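You operate a simulated robot arm through the tools that you are given. There is no shell and no other tool.

The job below is to be done with a simulated two-armed robot. You get a single attempt, and the scene is never put back.

Task
Swap the cones on the cone winder and wind the new one to the teal ring from the green ball.
Fine: the green rim cone goes on a free peg of the narrow board, the blue rim cone on the winder.

The check looks at the end state, three seconds after you hand in, the way a careful person would. Anything else that was tipped, shoved, dropped, spilled or broken makes it a failure.

Robot
Two 7-joint arms with fingered hands on one trunk that stands fixed in place. Base frame: the origin is at the foot of the trunk, x ahead of it, y to its left, z up; the work surface is at about z = 700. Units: mm, degrees, N and s.
The left shoulder is at [99, 128, 1086], the right one opposite. Payload 5 kg a hand.
The TCP of each hand is the grasp point between the finger pads, 37 mm short of the fingertips. In the tool frame z runs along the fingers and y along their closing line. Largest opening 124 mm; the body of the gripper starts 43 mm behind the TCP. The gripper is a hand of 3 fingers: y runs from the thumb to the fingers, the wrist lies at [-21, -116, -203] in the tool frame, and closing takes about 1.5 s.
Orientation is that of the tool frame in the base frame, as a unit quaternion [w, x, y, z]. With the fingers straight down and the wrist toward the robot, the tool's x, y and z point along [0, 1, 0], [1, 0, 0] and [0, 0, -1] of the base frame.

Tools
- The arms move only by the tool nudge_tool. It takes "left_steps", "right_steps" or both (then of equal length, played together; a hand with none holds still); each is a list of rows, each a list of 7 numbers: the finger opening in m, from 0 to 0.124, then the shift along the tool's x, y, z in units of 100 mm (1.0 is 100 mm), then the turn, a rotation vector about the tool's x, y, z in units of 60 degrees (1.0 is 60 degrees). In form: [[claw, dx, dy, dz, rx, ry, rz], ...]. A call has 1 to 20 rows; each row is the pose to reach, as a shift and turn from the pose commanded when the call began, along the tool's axes at that moment. A call with a number of a shift or a turn outside -1 to 1 is refused whole. Each row takes 0.2 s and may step no farther than 50 mm and 8.6 degrees from the row before; otherwise, or with a gripper value out of range, the whole call is refused. Where a pose cannot be reached the arm comes as near as it can. A force on the tool above 40 N (or 10 N above the force at the start of the call, whichever is more), or a blocked arm, ends the call early, and 0.2 s more pass. The fingers move at their own pace (about 45 mm/s each) and stop on an object; they squeeze with about 27 N. The grip force told is the motor's: it shows also when the fingers shut on nothing. Time passes only in rows, and 0.2 s behind the last, so rows that repeat a pose let the fingers close. It gives the time, the measured TCP pose, the force on the tool (base axes), the opening and the grip force at its end, in the units of the frame above (readings bear some noise), with the torque about the TCP (base axes, N m) and any sound that the robot's microphone picked up.
- Cameras (640 x 400 px; columns grow to the right, rows downward): "scene" is now at [252.1, -47.4, 1245.2]; the picture's right is [-0.54, -0.84, 0.00], its down [-0.50, 0.32, -0.81] and it looks along [0.68, -0.44, -0.59] (base axes); focal length 368 px, centre (320, 200). "left" rides on the left gripper at [-72, -104, -154] in its tool frame; the picture's right is [-0.83, -0.26, 0.49], its down [0.51, -0.72, 0.47] and it looks along [0.23, 0.64, 0.73] (tool axes); focal length 243 px, centre (320, 200). "right" rides on the right gripper at [72, -104, -154] in its tool frame; the picture's right is [-0.83, 0.26, -0.49], its down [-0.51, -0.72, 0.47] and it looks along [-0.23, 0.64, 0.73] (tool axes); focal length 243 px, centre (320, 200). There is no depth. A picture from a camera that has moved, and an enlarged one, comes with that camera's place and axes in the base frame and with its lens.
- camera(camera): a new picture of that camera. The clock stands still meanwhile.
- slide_trunk(by): slides the trunk up (or, below 0, down) by that many mm; the arms and the scene camera ride with it, the base frame stays. It gives what a move gives, with no picture.
- set_grasp(shape, hand): the hand has 3 fingers and takes this shape, open, in about a second: jaw (thumb against the fingers, like two jaws); tri (thumb and two fingers); tip (a fingertip pinch); poke (one finger out to press); point (the index stretched); flat (the hand flat); cup (the hand cupped); fist (a fist). The gripper value then closes the fingers along that shape, each until it touches; the sizes above hold for jaw. It gives what a move gives, with no picture.
- pan_tilt(pan, tilt): turns the head with the scene camera to pan (to the left, within 80 degrees either way) and tilt (down, from -29 to 69), counted from straight ahead of the robot. It gives what a move gives.
- inspect(camera, box): a new picture of the part [left, top, right, bottom] of that camera's present view, enlarged. The clock stands still meanwhile.
- hand_in(): hands the job in; it is judged then, once.

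Nothing tells you positions but the pictures and the camera data. Unless the task says otherwise, let go and move clear before handing in.

The tools are called as a command line: name --argument value ..., lists and objects as JSON in quotes. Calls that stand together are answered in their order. nudge_tool: Moves the arms, as the interface text tells. Its arguments: {"type":"object","properties":{"left_steps":{"type":"array","items":{"type":"array","items":{"type":"number"}}},"right_steps":{"type":"array","items":{"type":"array","items":{"type":"number"}}}},"required":[]} The other tools are called the same way: slide_trunk (by) slides the trunk up or down; set_grasp (shape, hand) gives the hand a shape; pan_tilt (pan, tilt) turns the head that bears the scene camera; camera (camera) takes a picture; inspect (camera, box) takes an enlarged picture of a part of a camera's view; hand_in () hands the job in.

At the start:

```text
time: 0.0
left_eef_pos: [796.1, -102.3, 988.9]
left_tcp_rot: [-0.001, 0.707, 0.707, -0.001]
left_contact_force: [0.1, 0.2, 0.4]
left_moment: [0.0, -0.02, -0.02]
left_gripper_width: 123.6
left_gripper_force: 0.1
left_shape: jaw
right_eef_pos: [474.4, -608.9, 980.7]
right_tcp_rot: [0.001, 0.708, 0.706, 0.001]
right_contact_force: [0.4, 1.2, 0.1]
right_moment: [0.0, -0.02, 0.04]
right_gripper_width: 123.3
right_gripper_force: 0.2
right_shape: jaw
trunk travel left (down, up): [-275.0, 288.0]
head pan, tilt: [-32.8, 36.2]
```

scene: 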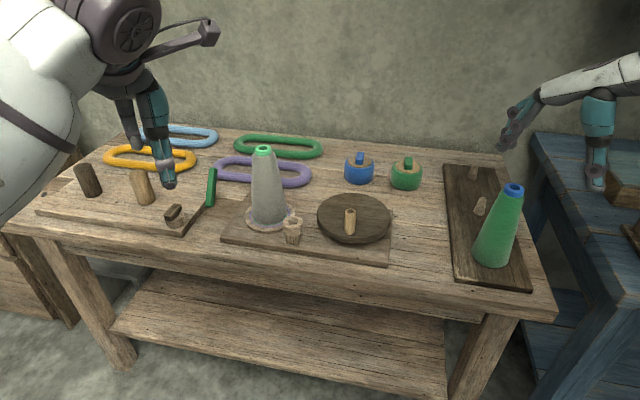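
right: 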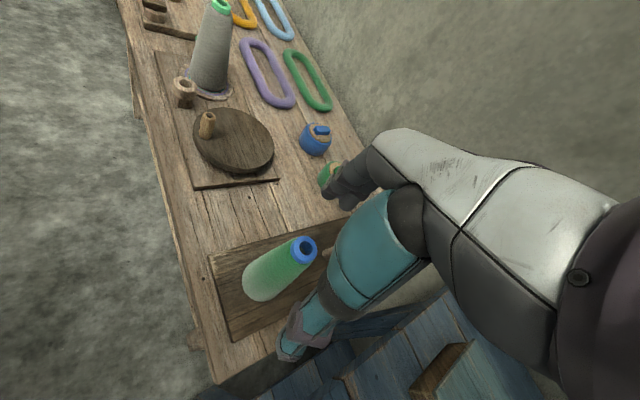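
left: 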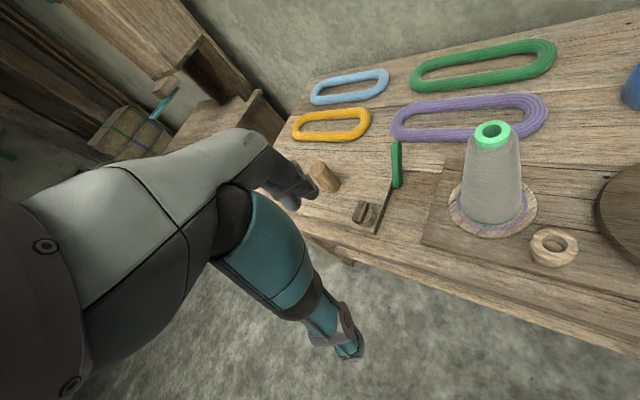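

I see a bench with a cone winder (a grey cone with a green rim on its spindle, a yarn guide ring and a crank wheel), a board on the right with a green cone that has a blue rim, two balls (blue and green), skeins, and a board with pegs on the left. I'll look closer before moving anything.

inspect --camera "scene" --box '[200, 130, 420, 270]'

inspect --camera "scene" --box '[420, 140, 560, 300]'

inspect --camera "scene" --box '[30, 120, 230, 250]'

inspect --camera "left" --box '[380, 80, 640, 280]'

inspect --camera "right" --box '[130, 0, 350, 200]'

```text
2.86 times, centred on (310, 200) of scene
camera zoom: at [252.1, -47.4, 1245.2], right [-0.54, -0.84, 0.0], down [-0.5, 0.32, -0.81], along [0.68, -0.44, -0.59], focal length 1052 px, centre (349, 200)
```

zoom: 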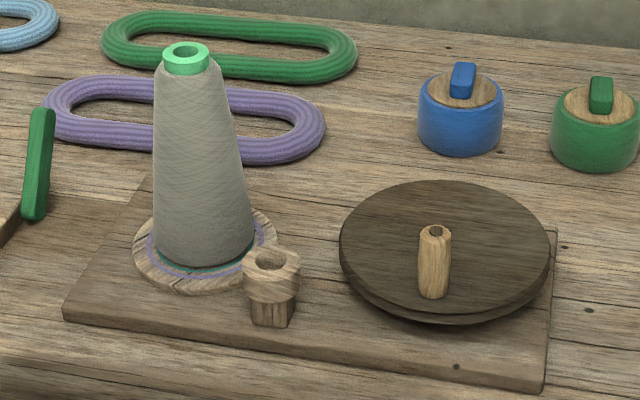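

```text
2.50 times, centred on (490, 220) of scene
camera zoom: at [252.1, -47.4, 1245.2], right [-0.54, -0.84, 0.0], down [-0.5, 0.32, -0.81], along [0.68, -0.44, -0.59], focal length 920 px, centre (-105, 150)
```

zoom: 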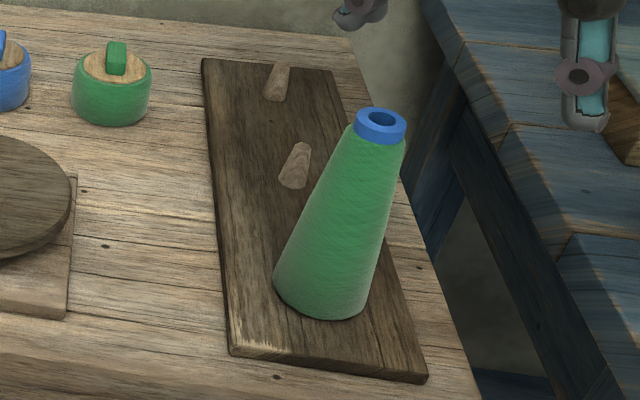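

```text
3.08 times, centred on (130, 185) of scene
camera zoom: at [252.1, -47.4, 1245.2], right [-0.54, -0.84, 0.0], down [-0.5, 0.32, -0.81], along [0.68, -0.44, -0.59], focal length 1132 px, centre (905, 246)
```

zoom: 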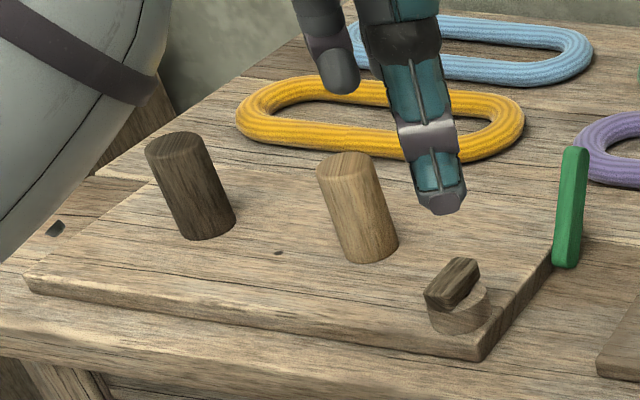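

```text
2.00 times, centred on (510, 180) of left
camera zoom: at [692.3, -175.3, 1142.6], right [-0.26, -0.83, -0.49], down [-0.72, 0.51, -0.47], along [0.64, 0.23, -0.73], focal length 485 px, centre (-60, 240)
```

zoom: 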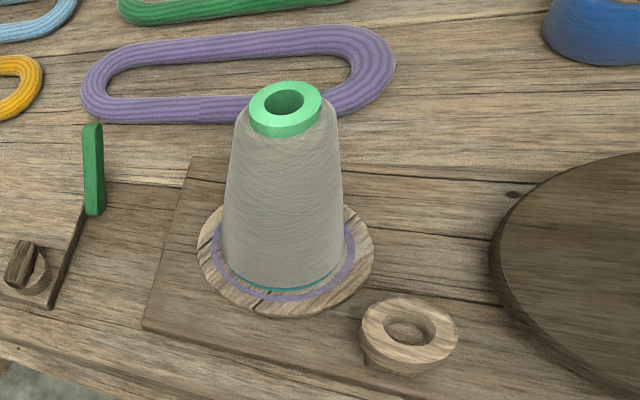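

```text
2.00 times, centred on (240, 100) of right
camera zoom: at [371.4, -535.6, 1133.2], right [0.26, -0.83, 0.49], down [-0.72, -0.51, -0.47], along [0.64, -0.23, -0.73], focal length 485 px, centre (480, 400)
```

zoom: 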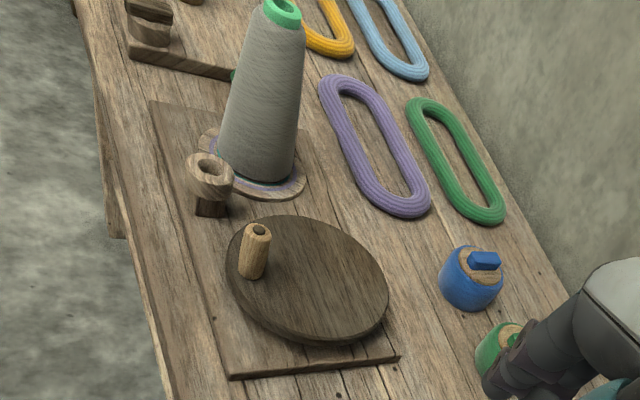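

The winder's grey cone stands at roughly (843, -297), the blue rim cone at about (517, -629) on the dark narrow board, and a free peg at about (620, -726). I don't yet understand the yarn feed (wooden cup, ball knobs, green lever), so I'll turn the head for more views.

pan_tilt --pan -20 --tilt 40

camera --camera "scene"

inspect --camera "right" --box '[180, 200, 380, 360]'

inspect --camera "right" --box '[160, 60, 300, 200]'

```text
time: 0.8
left_eef_pos: [796.9, -103.6, 989.3]
left_tcp_rot: [0.0, 0.707, 0.707, 0.0]
left_contact_force: [0.2, 0.8, 0.7]
left_moment: [-0.01, 0.0, -0.02]
left_gripper_width: 123.5
left_gripper_force: 0.1
left_shape: jaw
right_eef_pos: [474.8, -607.3, 981.4]
right_tcp_rot: [0.0, 0.707, 0.707, 0.0]
right_contact_force: [-1.2, -0.1, -0.6]
right_moment: [-0.01, 0.02, -0.04]
right_gripper_width: 123.7
right_gripper_force: 0.0
right_shape: jaw
trunk travel left (down, up): [-275.0, 288.0]
head pan, tilt: [-20.0, 40.0]
```

```text
taken
camera scene: at [258.5, -29.1, 1239.4], right [-0.34, -0.94, 0.0], down [-0.6, 0.22, -0.77], along [0.72, -0.26, -0.64], focal length 368 px, centre (320, 200)
```

scene: 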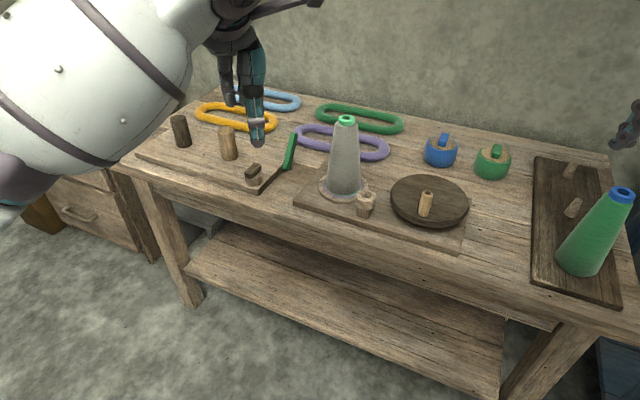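

```text
2.50 times, centred on (280, 280) of right
camera zoom: at [371.4, -535.6, 1133.2], right [0.26, -0.83, 0.49], down [-0.72, -0.51, -0.47], along [0.64, -0.23, -0.73], focal length 606 px, centre (420, 0)
```

zoom: 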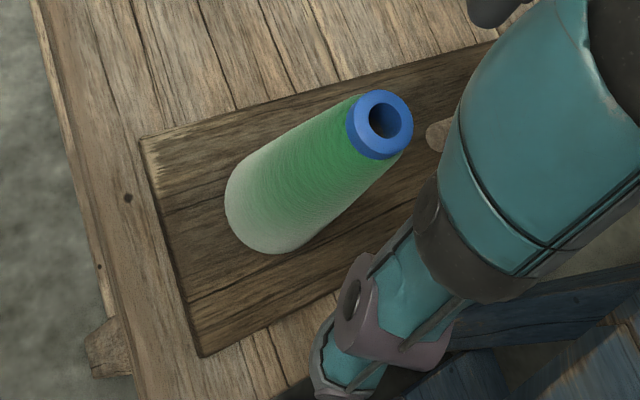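

```text
2.86 times, centred on (230, 130) of right
camera zoom: at [371.4, -535.6, 1133.2], right [0.26, -0.83, 0.49], down [-0.72, -0.51, -0.47], along [0.64, -0.23, -0.73], focal length 693 px, centre (577, 400)
```

zoom: 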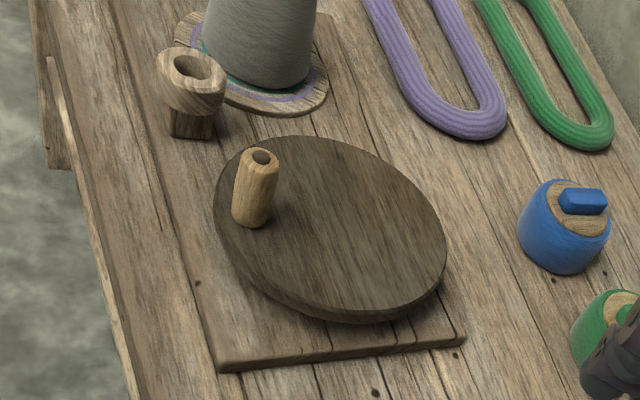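

The zoomed pictures are true re-renders, so I can look very closely. I'll inspect the balls, cup, lever, and wheel in tight boxes.

inspect --camera "scene" --box '[415, 125, 520, 190]'

inspect --camera "scene" --box '[300, 160, 400, 225]'

inspect --camera "scene" --box '[230, 125, 310, 195]'

inspect --camera "scene" --box '[380, 165, 480, 245]'

inspect --camera "scene" --box '[540, 150, 640, 290]'

inspect --camera "left" --box '[400, 110, 580, 240]'

inspect --camera "left" --box '[280, 130, 420, 240]'

```text
6.10 times, centred on (468, 158) of scene
camera zoom: at [258.5, -29.1, 1239.4], right [-0.34, -0.94, 0.0], down [-0.6, 0.22, -0.77], along [0.72, -0.26, -0.64], focal length 2244 px, centre (-579, 459)
```

zoom: 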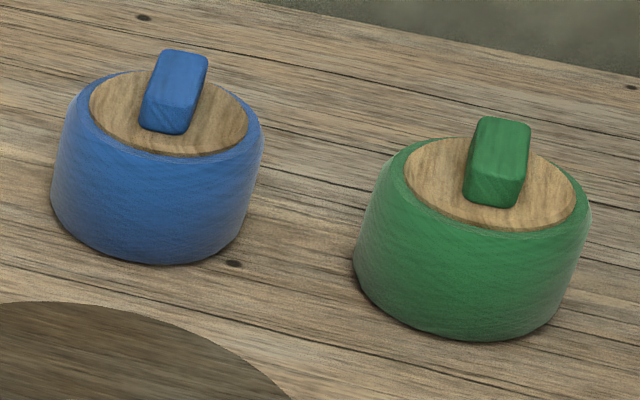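

```text
6.15 times, centred on (350, 192) of scene
camera zoom: at [258.5, -29.1, 1239.4], right [-0.34, -0.94, 0.0], down [-0.6, 0.22, -0.77], along [0.72, -0.26, -0.64], focal length 2265 px, centre (135, 246)
```

zoom: 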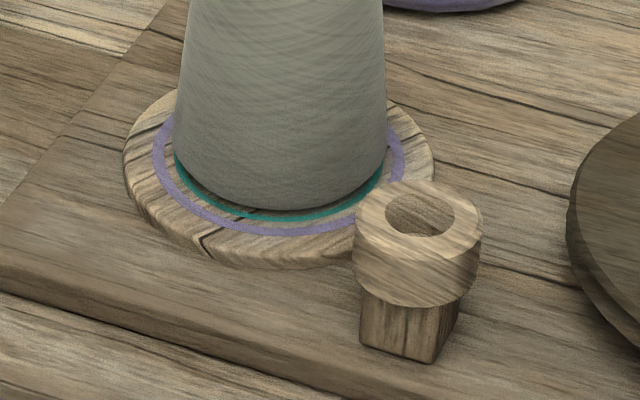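

```text
5.71 times, centred on (270, 160) of scene
camera zoom: at [258.5, -29.1, 1239.4], right [-0.34, -0.94, 0.0], down [-0.6, 0.22, -0.77], along [0.72, -0.26, -0.64], focal length 2103 px, centre (606, 429)
```

zoom: 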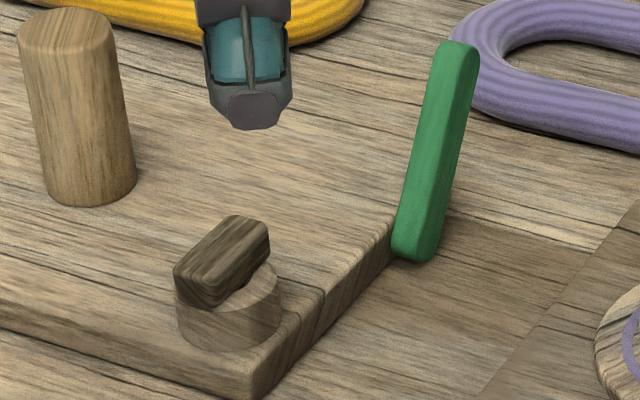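

```text
5.00 times, centred on (430, 205) of scene
camera zoom: at [258.5, -29.1, 1239.4], right [-0.34, -0.94, 0.0], down [-0.6, 0.22, -0.77], along [0.72, -0.26, -0.64], focal length 1840 px, centre (-230, 175)
```

zoom: 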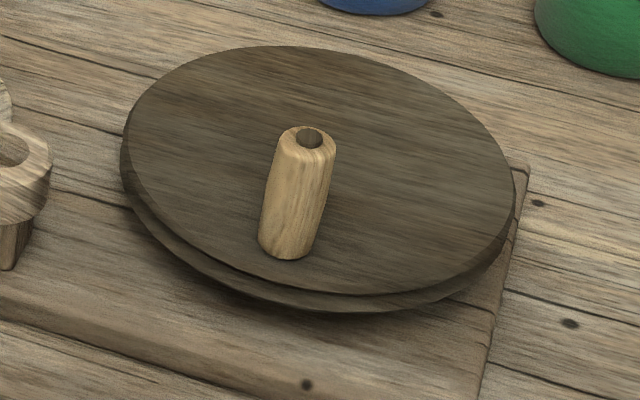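

```text
2.86 times, centred on (590, 220) of scene
camera zoom: at [258.5, -29.1, 1239.4], right [-0.34, -0.94, 0.0], down [-0.6, 0.22, -0.77], along [0.72, -0.26, -0.64], focal length 1052 px, centre (-451, 143)
```

zoom: 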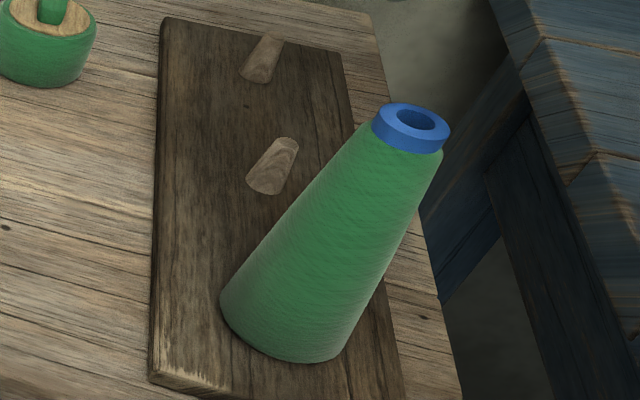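

```text
3.08 times, centred on (490, 175) of left
camera zoom: at [692.3, -175.3, 1142.5], right [-0.26, -0.83, -0.49], down [-0.72, 0.51, -0.47], along [0.64, 0.23, -0.73], focal length 746 px, centre (-203, 277)
```

zoom: 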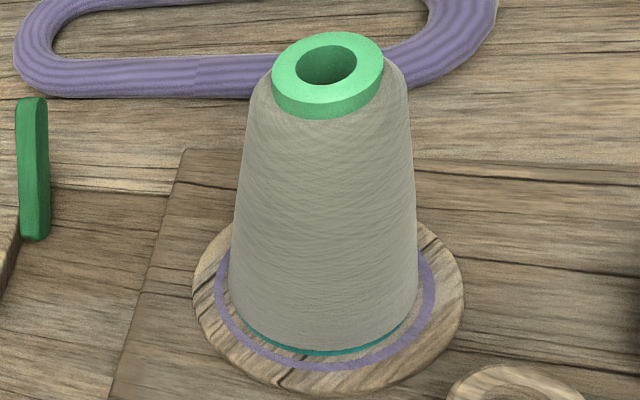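

```text
3.64 times, centred on (350, 185) of left
camera zoom: at [692.3, -175.3, 1142.5], right [-0.26, -0.83, -0.49], down [-0.72, 0.51, -0.47], along [0.64, 0.23, -0.73], focal length 882 px, centre (211, 254)
```

zoom: 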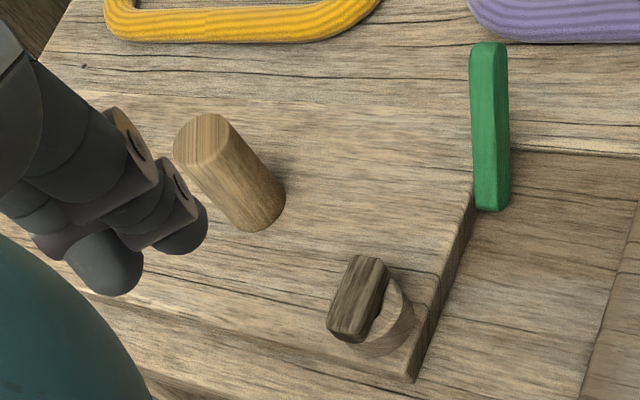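

I want a finer look at the tabs on the balls and the hole in the wooden cup, since they decide how the yarn is threaded.

inspect --camera "scene" --box '[473, 140, 513, 165]'

inspect --camera "scene" --box '[350, 185, 382, 220]'

inspect --camera "left" --box '[525, 220, 585, 270]'

inspect --camera "right" --box '[295, 110, 345, 165]'

inspect --camera "right" --box '[165, 65, 215, 110]'

```text
16.00 times, centred on (493, 152) of scene
camera zoom: at [258.5, -29.1, 1239.4], right [-0.34, -0.94, 0.0], down [-0.6, 0.22, -0.77], along [0.72, -0.26, -0.64], focal length 5889 px, centre (-2448, 960)
```

zoom: 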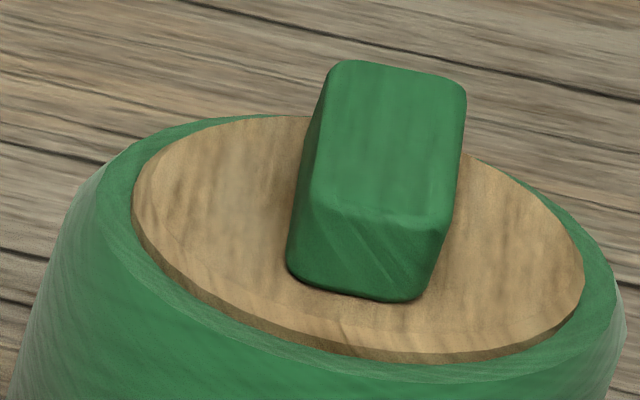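

```text
11.43 times, centred on (366, 202) of scene
camera zoom: at [258.5, -29.1, 1239.4], right [-0.34, -0.94, 0.0], down [-0.6, 0.22, -0.77], along [0.72, -0.26, -0.64], focal length 4206 px, centre (-206, 171)
```

zoom: 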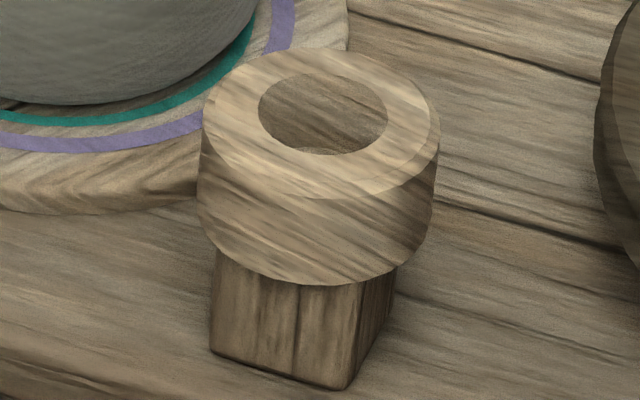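

```text
8.00 times, centred on (555, 245) of left
camera zoom: at [692.3, -175.3, 1142.5], right [-0.26, -0.83, -0.49], down [-0.72, 0.51, -0.47], along [0.64, 0.23, -0.73], focal length 1941 px, centre (-1560, -160)
```

zoom: 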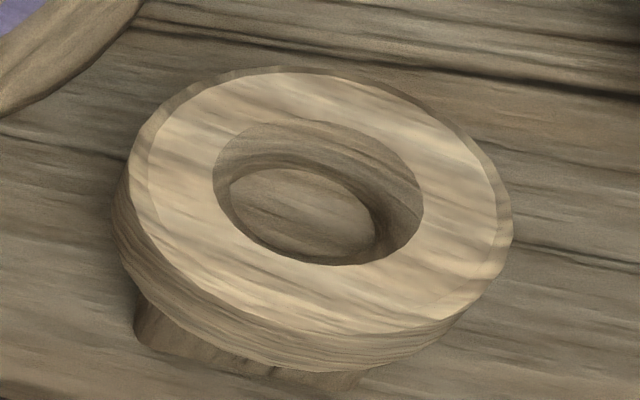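

```text
7.27 times, centred on (320, 138) of right
camera zoom: at [371.4, -535.6, 1133.2], right [0.26, -0.83, 0.49], down [-0.72, -0.51, -0.47], along [0.64, -0.23, -0.73], focal length 1764 px, centre (320, 654)
```

zoom: 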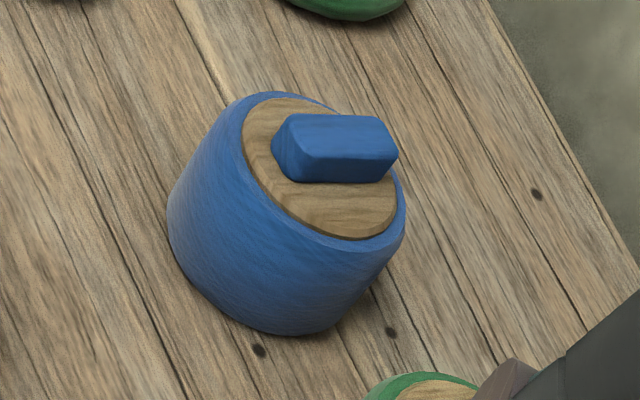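

```text
8.89 times, centred on (190, 88) of right
camera zoom: at [371.4, -535.6, 1133.2], right [0.26, -0.83, 0.49], down [-0.72, -0.51, -0.47], along [0.64, -0.23, -0.73], focal length 2157 px, centre (1476, 1200)
```

zoom: 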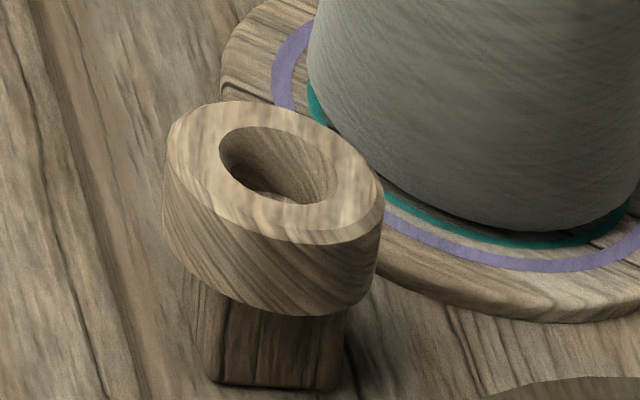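

The winder cone's axis works out to about (865, -307) with its top near z 894; the blue rim cone is at (514, -620), top near 883; the free middle peg is at (619, -724). The cup on the winder has a blind hole, which probably takes a plug from the ball. First I'll move the left hand out to the left and bring the right hand up and toward the winder.

nudge_tool --left_steps '[[0.124, 0.25, 0, 0, 0, 0, 0], [0.124, 0.5, 0, 0, 0, 0, 0], [0.124, 0.75, 0, 0, 0, 0, 0], [0.124, 1.0, 0, 0, 0, 0, 0]]' --right_steps '[[0.124, 0.18, 0.24, -0.1, 0, 0, 0], [0.124, 0.37, 0.48, -0.2, 0, 0, 0], [0.124, 0.56, 0.73, -0.3, 0, 0, 0], [0.124, 0.75, 0.97, -0.4, 0, 0, 0]]'

nudge_tool --left_steps '[[0.124, 0.25, 0, 0, 0, 0, 0], [0.124, 0.5, 0, 0, 0, 0, 0], [0.124, 0.75, 0, 0, 0, 0, 0], [0.124, 1.0, 0, 0, 0, 0, 0]]' --right_steps '[[0.124, 0.18, 0.24, 0, 0, 0, 0], [0.124, 0.37, 0.48, 0, 0, 0, 0], [0.124, 0.56, 0.73, 0, 0, 0, 0], [0.124, 0.75, 0.97, 0, 0, 0, 0]]'

camera --camera "scene"

camera --camera "right"

camera --camera "left"

```text
time: 1.8
left_eef_pos: [795.7, -1.6, 988.7]
left_tcp_rot: [-0.001, 0.707, 0.707, -0.001]
left_contact_force: [0.7, 0.7, -0.1]
left_moment: [-0.01, 0.0, 0.03]
left_gripper_width: 123.6
left_gripper_force: 0.1
left_shape: jaw
right_eef_pos: [574.2, -530.8, 1021.8]
right_tcp_rot: [0.002, 0.707, 0.707, 0.0]
right_contact_force: [-0.4, 0.9, 0.5]
right_moment: [-0.02, 0.02, 0.01]
right_gripper_width: 123.6
right_gripper_force: 0.0
right_shape: jaw
trunk travel left (down, up): [-275.0, 288.0]
head pan, tilt: [-20.0, 40.0]
```

```text
time: 2.8
left_eef_pos: [796.6, 98.0, 989.0]
left_tcp_rot: [0.001, 0.707, 0.707, -0.001]
left_contact_force: [0.6, 0.5, 0.1]
left_moment: [-0.07, -0.05, 0.0]
left_gripper_width: 123.6
left_gripper_force: 0.1
left_shape: jaw
right_eef_pos: [668.3, -456.2, 1022.7]
right_tcp_rot: [0.002, 0.707, 0.707, 0.0]
right_contact_force: [-0.4, 1.2, 0.2]
right_moment: [-0.04, 0.0, -0.02]
right_gripper_width: 124.0
right_gripper_force: 0.1
right_shape: jaw
trunk travel left (down, up): [-275.0, 288.0]
head pan, tilt: [-20.0, 40.0]
```

```text
taken
camera scene: at [258.8, -26.9, 1239.3], right [-0.34, -0.94, 0.0], down [-0.6, 0.22, -0.77], along [0.72, -0.26, -0.64], focal length 368 px, centre (320, 200)
```

scene: 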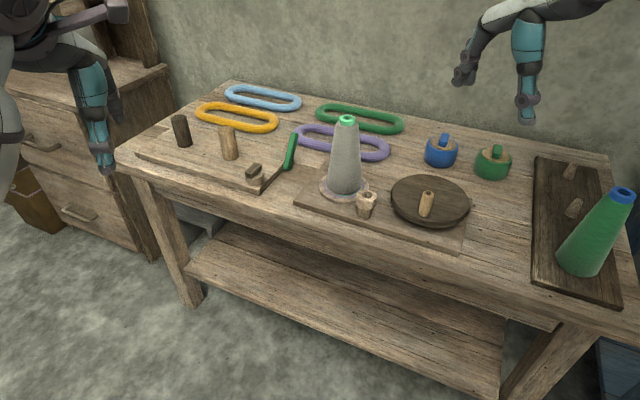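

```text
taken
camera right: at [564.6, -383.4, 1175.5], right [0.26, -0.83, 0.49], down [-0.72, -0.51, -0.47], along [0.64, -0.23, -0.73], focal length 243 px, centre (320, 200)
```

right: 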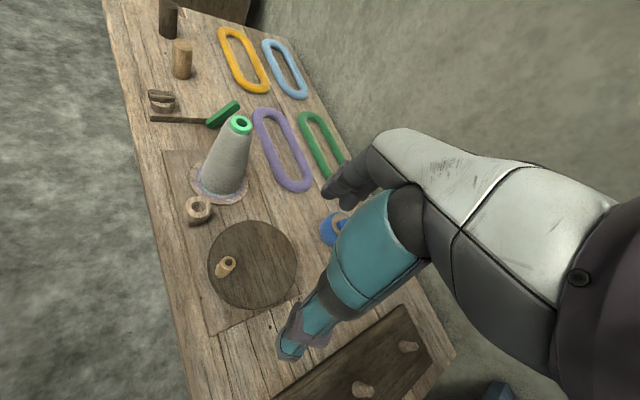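

```text
taken
camera left: at [692.5, 26.2, 1143.4], right [-0.26, -0.83, -0.49], down [-0.72, 0.51, -0.47], along [0.64, 0.23, -0.73], focal length 243 px, centre (320, 200)
```

left: 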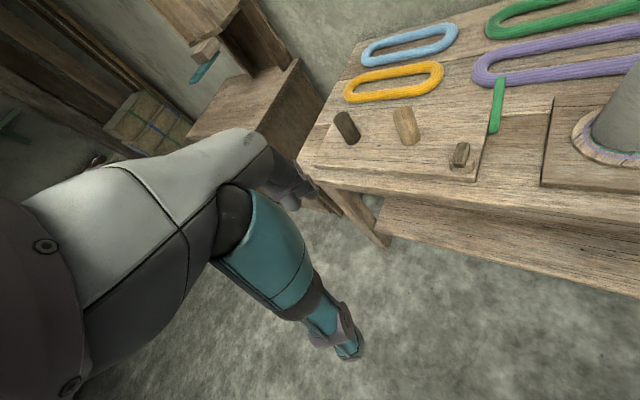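

The workspace is now clear in the scene view. I'll triangulate the grey cone, cup, wheel and pegs with tight zooms from both cameras.

inspect --camera "right" --box '[170, 95, 290, 215]'

inspect --camera "scene" --box '[300, 105, 400, 225]'

inspect --camera "right" --box '[190, 180, 310, 320]'

inspect --camera "right" --box '[320, 310, 460, 400]'

inspect --camera "scene" --box '[540, 150, 640, 220]'

```text
3.33 times, centred on (230, 155) of right
camera zoom: at [564.6, -383.4, 1175.5], right [0.26, -0.83, 0.49], down [-0.72, -0.51, -0.47], along [0.64, -0.23, -0.73], focal length 809 px, centre (620, 350)
```

zoom: 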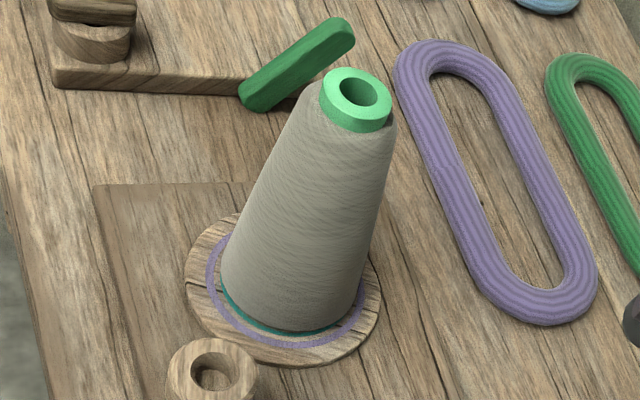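

```text
3.33 times, centred on (350, 165) of scene
camera zoom: at [258.8, -26.9, 1239.3], right [-0.34, -0.94, 0.0], down [-0.6, 0.22, -0.77], along [0.72, -0.26, -0.64], focal length 1227 px, centre (220, 317)
```

zoom: 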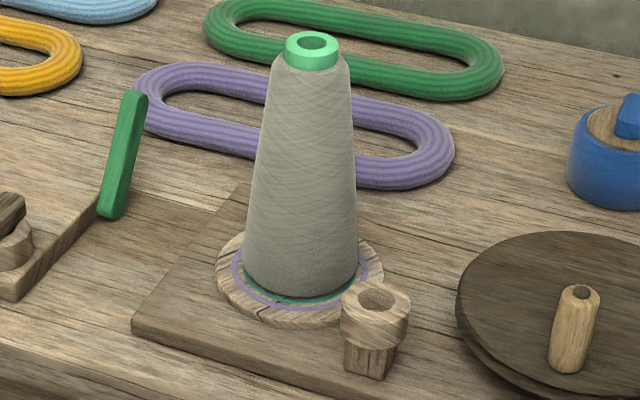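

```text
2.86 times, centred on (250, 250) of right
camera zoom: at [564.6, -383.4, 1175.5], right [0.26, -0.83, 0.49], down [-0.72, -0.51, -0.47], along [0.64, -0.23, -0.73], focal length 693 px, centre (520, 57)
```

zoom: 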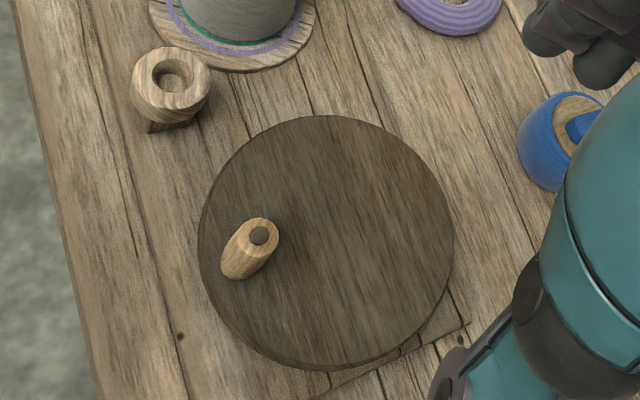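

```text
4.44 times, centred on (390, 355) of right
camera zoom: at [564.6, -383.4, 1175.5], right [0.26, -0.83, 0.49], down [-0.72, -0.51, -0.47], along [0.64, -0.23, -0.73], focal length 1078 px, centre (9, -489)
```

zoom: 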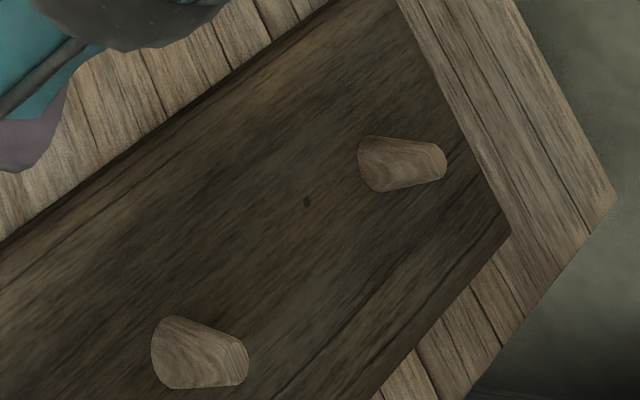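

```text
5.71 times, centred on (590, 185) of scene
camera zoom: at [258.8, -26.9, 1239.3], right [-0.34, -0.94, 0.0], down [-0.6, 0.22, -0.77], along [0.72, -0.26, -0.64], focal length 2103 px, centre (-1223, 286)
```

zoom: 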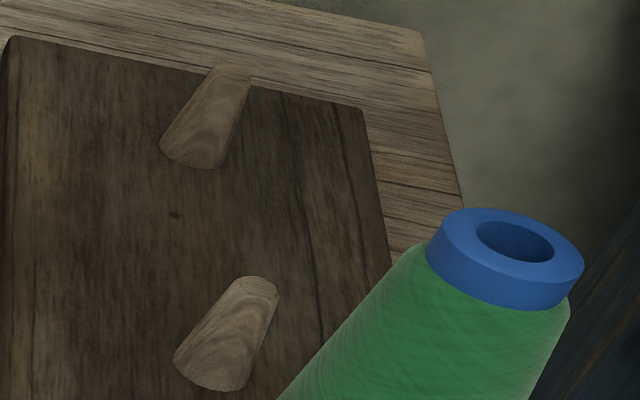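

Estimates agree: grey cone axis (861, -305), top z≈896, disc top ≈727; wheel centre (727, -440) with crank handle at (696, -401); free peg at (620, -726). Moving the right hand above the grey cone.

nudge_tool --right_steps '[[0.124, 0.19, 0.24, 0, 0, 0, 0], [0.124, 0.38, 0.48, 0, 0, 0, 0], [0.124, 0.57, 0.72, 0, 0, 0, 0], [0.124, 0.756, 0.963, 0, 0, 0, 0]]'

nudge_tool --right_steps '[[0.124, 0.19, 0.24, 0, 0, 0, 0], [0.124, 0.38, 0.48, 0, 0, 0, 0], [0.124, 0.57, 0.72, 0, 0, 0, 0], [0.124, 0.756, 0.963, 0, 0, 0, 0]]'

camera --camera "scene"

camera --camera "right"

```text
time: 3.8
left_eef_pos: [796.8, 96.6, 988.6]
left_tcp_rot: [0.0, 0.707, 0.707, 0.0]
left_contact_force: [-0.4, 1.0, -0.4]
left_moment: [-0.06, 0.01, 0.01]
left_gripper_width: 123.7
left_gripper_force: 0.1
left_shape: jaw
right_eef_pos: [767.3, -379.9, 1021.1]
right_tcp_rot: [0.0, 0.707, 0.707, -0.001]
right_contact_force: [1.3, 0.1, 1.8]
right_moment: [-0.05, 0.04, 0.01]
right_gripper_width: 123.9
right_gripper_force: 0.1
right_shape: jaw
trunk travel left (down, up): [-275.0, 288.0]
head pan, tilt: [-20.0, 40.0]
```

```text
time: 4.8
left_eef_pos: [797.9, 96.3, 989.5]
left_tcp_rot: [0.0, 0.708, 0.707, -0.001]
left_contact_force: [0.4, 0.5, 0.0]
left_moment: [-0.05, 0.03, -0.03]
left_gripper_width: 123.5
left_gripper_force: 0.0
left_shape: jaw
right_eef_pos: [865.9, -305.1, 1019.4]
right_tcp_rot: [0.0, 0.707, 0.707, -0.001]
right_contact_force: [1.4, 0.1, 0.5]
right_moment: [0.0, 0.03, 0.01]
right_gripper_width: 124.0
right_gripper_force: 0.1
right_shape: jaw
trunk travel left (down, up): [-275.0, 288.0]
head pan, tilt: [-20.0, 40.0]
```

```text
taken
camera scene: at [260.1, -28.1, 1239.0], right [-0.34, -0.94, 0.0], down [-0.61, 0.22, -0.77], along [0.72, -0.26, -0.64], focal length 368 px, centre (320, 200)
```

scene: 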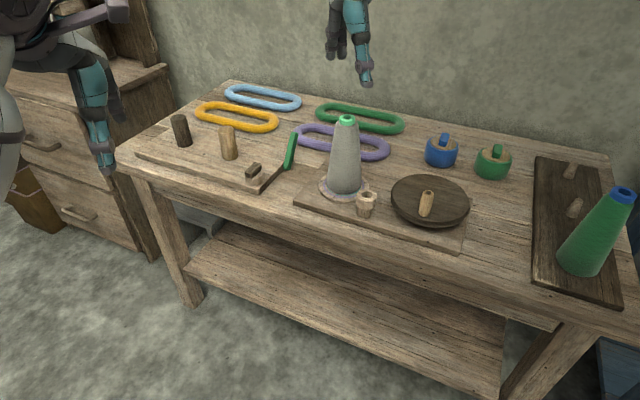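

```text
taken
camera right: at [761.7, -233.2, 1171.9], right [0.26, -0.83, 0.49], down [-0.72, -0.51, -0.47], along [0.64, -0.23, -0.73], focal length 243 px, centre (320, 200)
```

right: 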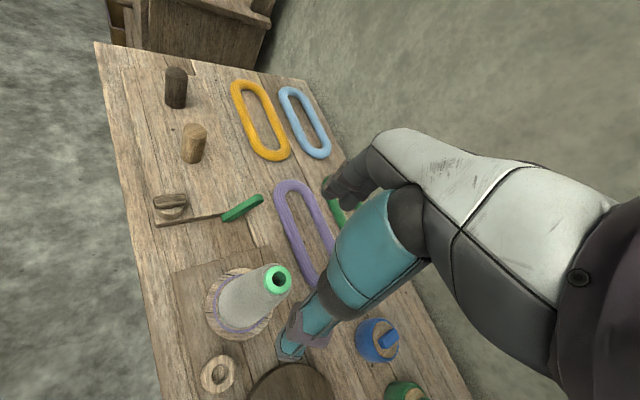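

Projecting the tool axis onto the right camera's picture puts it within ~3 mm of the cone's rim, so alignment is good. Descending with open fingers around the cone's top.

nudge_tool --right_steps '[[0.124, 0, -0.01, 0.2, 0, 0, 0], [0.124, 0, -0.02, 0.4, 0, 0, 0], [0.124, 0, -0.03, 0.6, 0, 0, 0], [0.124, 0, -0.03, 0.8, 0, 0, 0]]'

inspect --camera "scene" --box '[290, 50, 410, 220]'

inspect --camera "right" --box '[200, 200, 400, 380]'

```text
time: 5.8
left_eef_pos: [795.7, 95.6, 988.4]
left_tcp_rot: [0.0, 0.707, 0.707, -0.001]
left_contact_force: [0.4, 0.3, 0.6]
left_moment: [0.03, 0.01, -0.01]
left_gripper_width: 123.7
left_gripper_force: 0.0
left_shape: jaw
right_eef_pos: [860.8, -307.1, 940.8]
right_tcp_rot: [0.0, 0.707, 0.707, 0.0]
right_contact_force: [-0.1, 0.4, -1.0]
right_moment: [0.01, 0.01, -0.02]
right_gripper_width: 123.7
right_gripper_force: 0.1
right_shape: jaw
trunk travel left (down, up): [-275.0, 288.0]
head pan, tilt: [-20.0, 40.0]
```

```text
2.35 times, centred on (350, 135) of scene
camera zoom: at [259.5, -29.3, 1239.1], right [-0.34, -0.94, 0.0], down [-0.6, 0.22, -0.77], along [0.72, -0.26, -0.64], focal length 866 px, centre (249, 353)
```

zoom: 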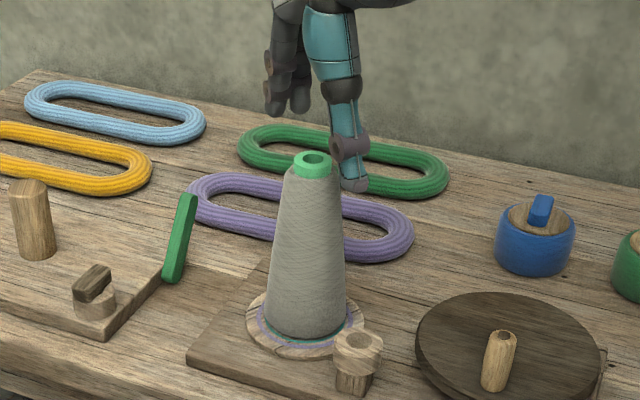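

```text
2.22 times, centred on (300, 290) of right
camera zoom: at [757.3, -235.2, 1092.0], right [0.26, -0.83, 0.49], down [-0.72, -0.51, -0.47], along [0.64, -0.23, -0.73], focal length 539 px, centre (364, 0)
```

zoom: 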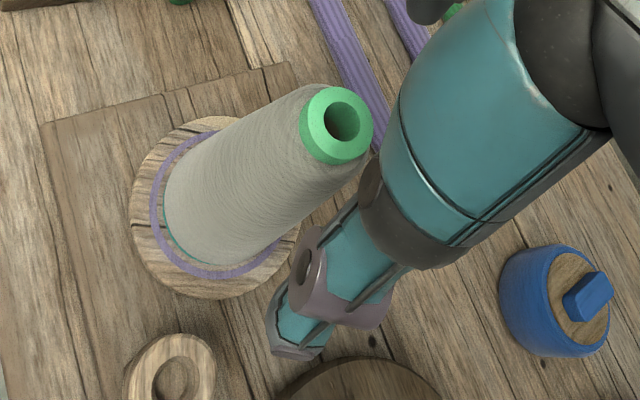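

Alignment is still within a few millimetres; I'll shift slightly and go down so the TCP is about 30 mm below the rim top.

nudge_tool --right_steps '[[0.124, 0.015, 0.025, 0.15, 0, 0, 0], [0.124, 0.015, 0.025, 0.3, 0, 0, 0], [0.124, 0.015, 0.025, 0.45, 0, 0, 0], [0.124, 0.015, 0.025, 0.6, 0, 0, 0], [0.124, 0.015, 0.025, 0.73, 0, 0, 0]]'

inspect --camera "scene" --box '[290, 80, 410, 220]'

inspect --camera "right" --box '[200, 170, 400, 350]'

camera --camera "left"

```text
time: 7.0
left_eef_pos: [797.3, 95.5, 989.5]
left_tcp_rot: [0.0, 0.707, 0.707, 0.0]
left_contact_force: [-0.1, 0.0, -0.1]
left_moment: [0.03, -0.02, 0.01]
left_gripper_width: 123.5
left_gripper_force: 0.0
left_shape: jaw
right_eef_pos: [861.7, -305.3, 865.2]
right_tcp_rot: [0.0, 0.707, 0.707, 0.0]
right_contact_force: [0.2, -0.6, 0.5]
right_moment: [0.01, -0.04, -0.01]
right_gripper_width: 123.8
right_gripper_force: 0.0
right_shape: jaw
trunk travel left (down, up): [-275.0, 288.0]
head pan, tilt: [-20.0, 40.0]
```

```text
2.86 times, centred on (350, 150) of scene
camera zoom: at [258.7, -29.2, 1239.3], right [-0.34, -0.94, 0.0], down [-0.6, 0.22, -0.77], along [0.72, -0.26, -0.64], focal length 1052 px, centre (234, 343)
```

zoom: 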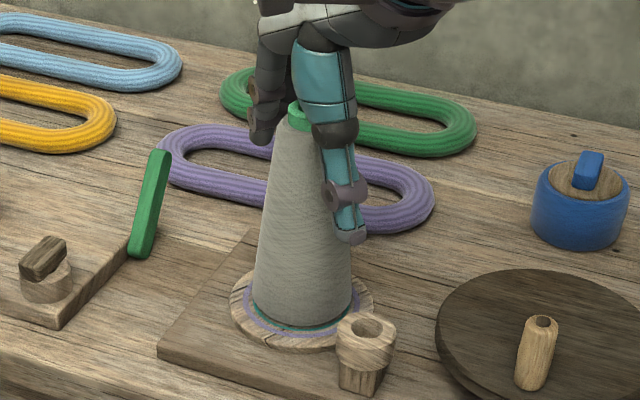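

```text
2.22 times, centred on (300, 260) of right
camera zoom: at [758.2, -233.6, 1018.5], right [0.26, -0.83, 0.49], down [-0.72, -0.51, -0.47], along [0.64, -0.23, -0.73], focal length 539 px, centre (364, 67)
```

zoom: 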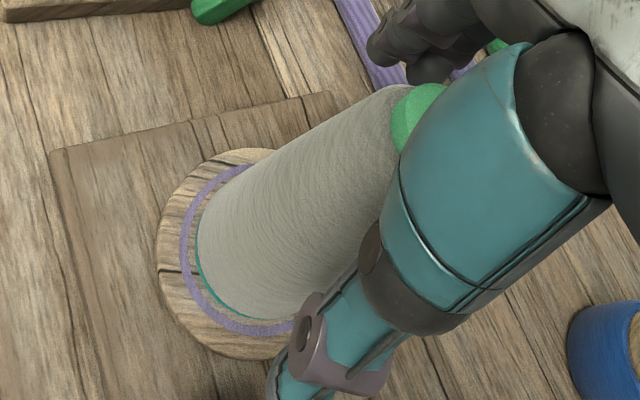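

```text
taken
camera left: at [692.3, 23.6, 1143.7], right [-0.26, -0.83, -0.49], down [-0.72, 0.51, -0.47], along [0.64, 0.23, -0.73], focal length 243 px, centre (320, 200)
```

left: 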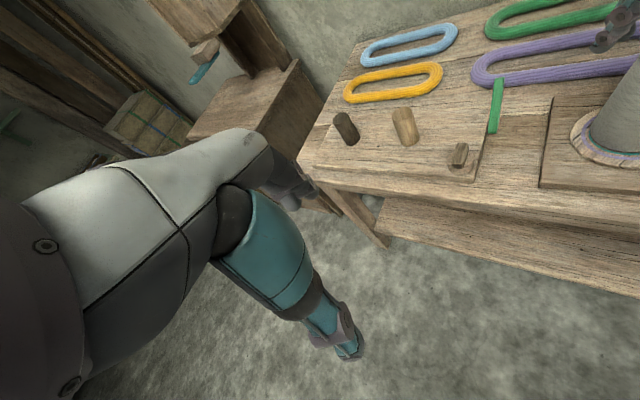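

The fingers straddle the upper cone without contact. Closing the grip now.

nudge_tool --right_steps '[[0.0, 0, 0, 0, 0, 0, 0], [0.0, 0, 0, 0, 0, 0, 0], [0.0, 0, 0, 0, 0, 0, 0], [0.0, 0, 0, 0, 0, 0, 0], [0.0, 0, 0, 0, 0, 0, 0], [0.0, 0, 0, 0, 0, 0, 0], [0.0, 0, 0, 0, 0, 0, 0], [0.0, 0, 0, 0, 0, 0, 0]]'

inspect --camera "scene" --box '[290, 80, 410, 220]'

inspect --camera "right" --box '[200, 170, 400, 350]'

```text
time: 8.8
left_eef_pos: [796.8, 96.5, 989.0]
left_tcp_rot: [0.0, 0.707, 0.707, 0.0]
left_contact_force: [0.0, 0.8, -0.5]
left_moment: [0.01, 0.02, 0.01]
left_gripper_width: 123.5
left_gripper_force: 0.0
left_shape: jaw
right_eef_pos: [862.1, -305.7, 867.6]
right_tcp_rot: [0.0, 0.707, 0.708, 0.001]
right_contact_force: [0.7, -0.1, 0.0]
right_moment: [0.04, -0.08, -0.01]
right_gripper_width: 42.1
right_gripper_force: 27.2
right_shape: jaw
trunk travel left (down, up): [-275.0, 288.0]
head pan, tilt: [-20.0, 40.0]
```

```text
2.86 times, centred on (350, 150) of scene
camera zoom: at [258.6, -29.1, 1239.3], right [-0.34, -0.94, 0.0], down [-0.6, 0.22, -0.77], along [0.72, -0.26, -0.64], focal length 1052 px, centre (234, 343)
```

zoom: 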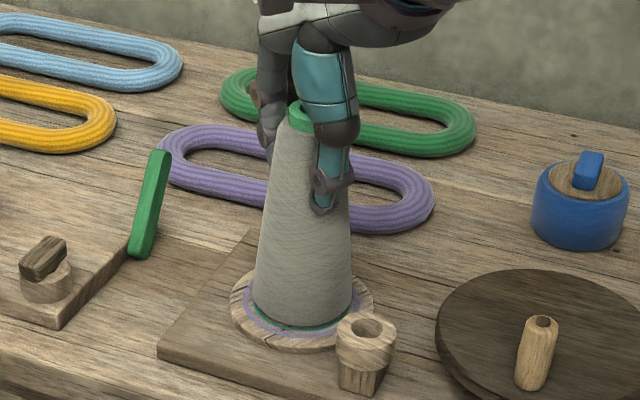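

```text
2.22 times, centred on (300, 260) of right
camera zoom: at [758.2, -233.5, 1019.0], right [0.26, -0.83, 0.49], down [-0.72, -0.51, -0.47], along [0.64, -0.23, -0.73], focal length 539 px, centre (364, 67)
```

zoom: 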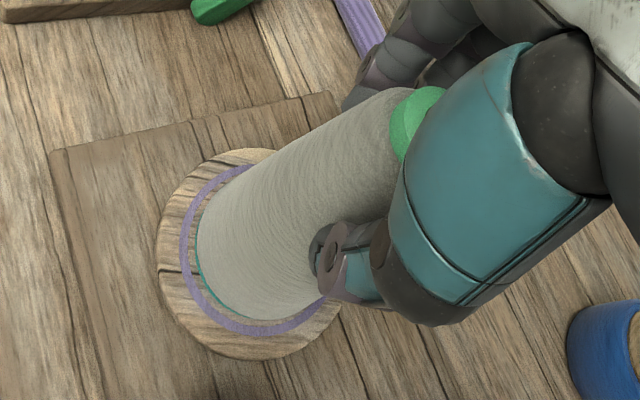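

Gripped at 42 mm with 27 N. I'll lift slowly and watch the force.

nudge_tool --right_steps '[[0.0, 0, 0, -0.05, 0, 0, 0], [0.0, 0, 0, -0.1, 0, 0, 0], [0.0, 0, 0, -0.15, 0, 0, 0], [0.0, 0, 0, -0.2, 0, 0, 0], [0.0, 0, 0, -0.25, 0, 0, 0], [0.0, 0, 0, -0.3, 0, 0, 0]]'

inspect --camera "scene" --box '[290, 80, 410, 220]'

```text
time: 10.2
left_eef_pos: [795.2, 96.2, 989.1]
left_tcp_rot: [-0.001, 0.707, 0.707, 0.001]
left_contact_force: [-0.2, 0.0, 0.4]
left_moment: [0.0, 0.01, 0.02]
left_gripper_width: 123.6
left_gripper_force: 0.0
left_shape: jaw
right_eef_pos: [863.3, -307.0, 897.2]
right_tcp_rot: [0.001, 0.708, 0.707, 0.0]
right_contact_force: [0.6, -0.1, -2.3]
right_moment: [0.02, -0.01, 0.01]
right_gripper_width: 41.8
right_gripper_force: 27.0
right_shape: jaw
trunk travel left (down, up): [-275.0, 288.0]
head pan, tilt: [-20.0, 40.0]
```

```text
2.86 times, centred on (350, 150) of scene
camera zoom: at [258.6, -29.2, 1239.4], right [-0.34, -0.94, 0.0], down [-0.6, 0.22, -0.77], along [0.72, -0.26, -0.64], focal length 1052 px, centre (234, 343)
```

zoom: 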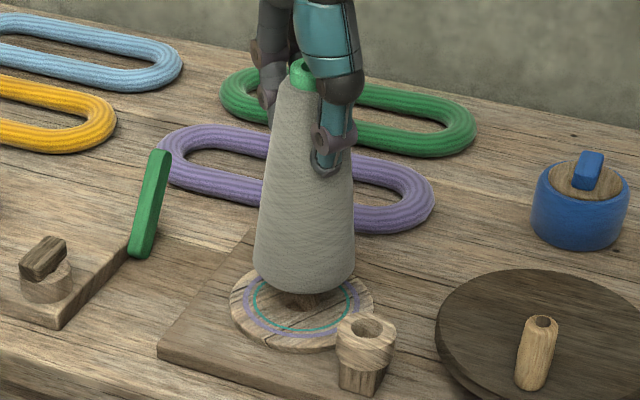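

The cone lifts cleanly (about 0.25 kg); the spindle base and teal ring show below. Continuing up.

nudge_tool --right_steps '[[0.0, 0, 0, -0.15, 0, 0, 0], [0.0, 0, 0, -0.3, 0, 0, 0], [0.0, 0, 0, -0.45, 0, 0, 0], [0.0, 0, 0, -0.6, 0, 0, 0], [0.0, 0, 0, -0.75, 0, 0, 0], [0.0, 0, 0, -0.9, 0, 0, 0]]'

inspect --camera "scene" --box '[290, 50, 410, 220]'

```text
time: 11.6
left_eef_pos: [795.5, 95.7, 989.1]
left_tcp_rot: [0.0, 0.707, 0.707, 0.0]
left_contact_force: [0.2, -0.2, 0.0]
left_moment: [0.0, -0.03, 0.02]
left_gripper_width: 123.3
left_gripper_force: 0.2
left_shape: jaw
right_eef_pos: [860.1, -304.7, 989.1]
right_tcp_rot: [0.001, 0.707, 0.707, 0.001]
right_contact_force: [-0.2, -0.7, -2.1]
right_moment: [-0.02, 0.01, 0.01]
right_gripper_width: 42.0
right_gripper_force: 27.5
right_shape: jaw
trunk travel left (down, up): [-275.0, 288.0]
head pan, tilt: [-20.0, 40.0]
```

```text
2.35 times, centred on (350, 135) of scene
camera zoom: at [258.2, -29.0, 1239.4], right [-0.34, -0.94, 0.0], down [-0.6, 0.22, -0.77], along [0.72, -0.26, -0.64], focal length 866 px, centre (249, 353)
```

zoom: 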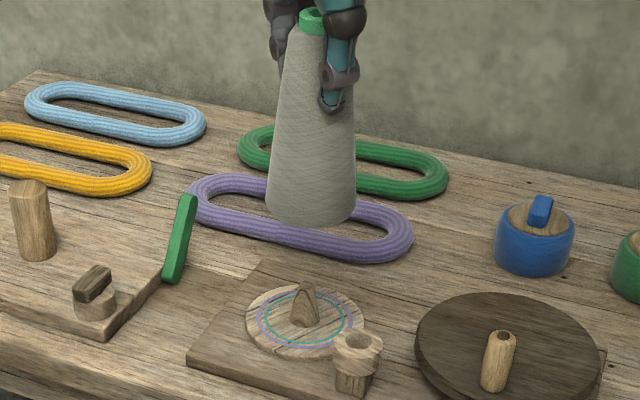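

The spindle is short (roughly 45 mm), and the cone is clear of it. Let me look at the spindle closely, since it will matter for seating the blue rim cone.

inspect --camera "scene" --box '[320, 160, 384, 200]'

inspect --camera "right" --box '[190, 230, 350, 390]'

inspect --camera "left" --box '[540, 60, 640, 190]'

```text
10.00 times, centred on (352, 180) of scene
camera zoom: at [258.2, -29.0, 1239.4], right [-0.34, -0.94, 0.0], down [-0.6, 0.22, -0.77], along [0.72, -0.26, -0.64], focal length 3681 px, centre (0, 400)
```

zoom: 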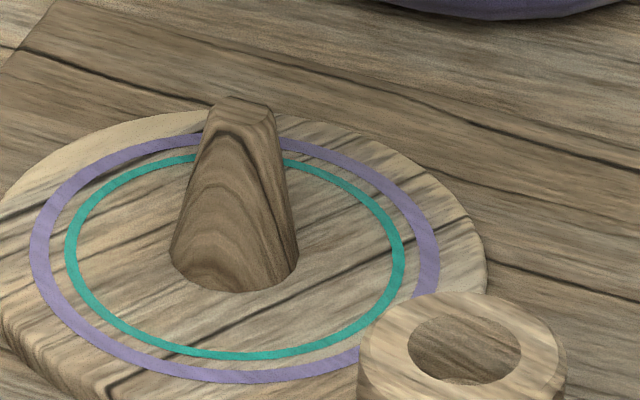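

```text
2.50 times, centred on (270, 310) of right
camera zoom: at [756.3, -232.2, 1141.7], right [0.26, -0.83, 0.49], down [-0.72, -0.51, -0.47], along [0.64, -0.23, -0.73], focal length 606 px, centre (445, -75)
```

zoom: 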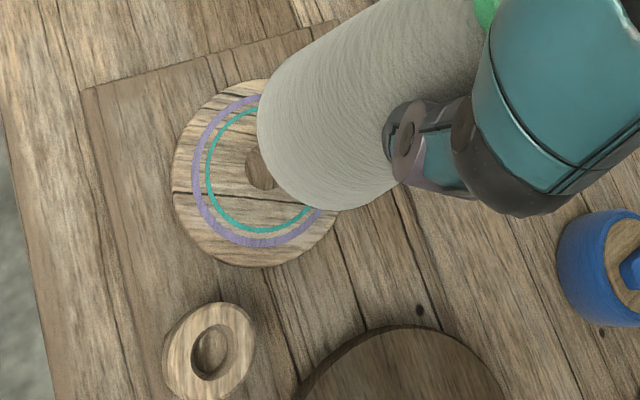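

```text
3.08 times, centred on (590, 125) of left
camera zoom: at [691.8, 23.8, 1144.0], right [-0.26, -0.83, -0.49], down [-0.72, 0.51, -0.47], along [0.64, 0.23, -0.73], focal length 746 px, centre (-511, 431)
```

zoom: 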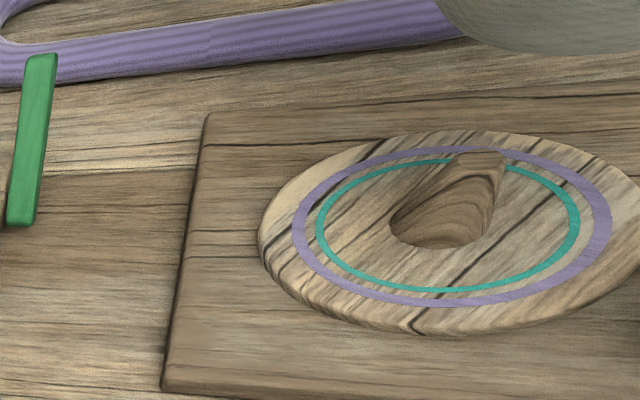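

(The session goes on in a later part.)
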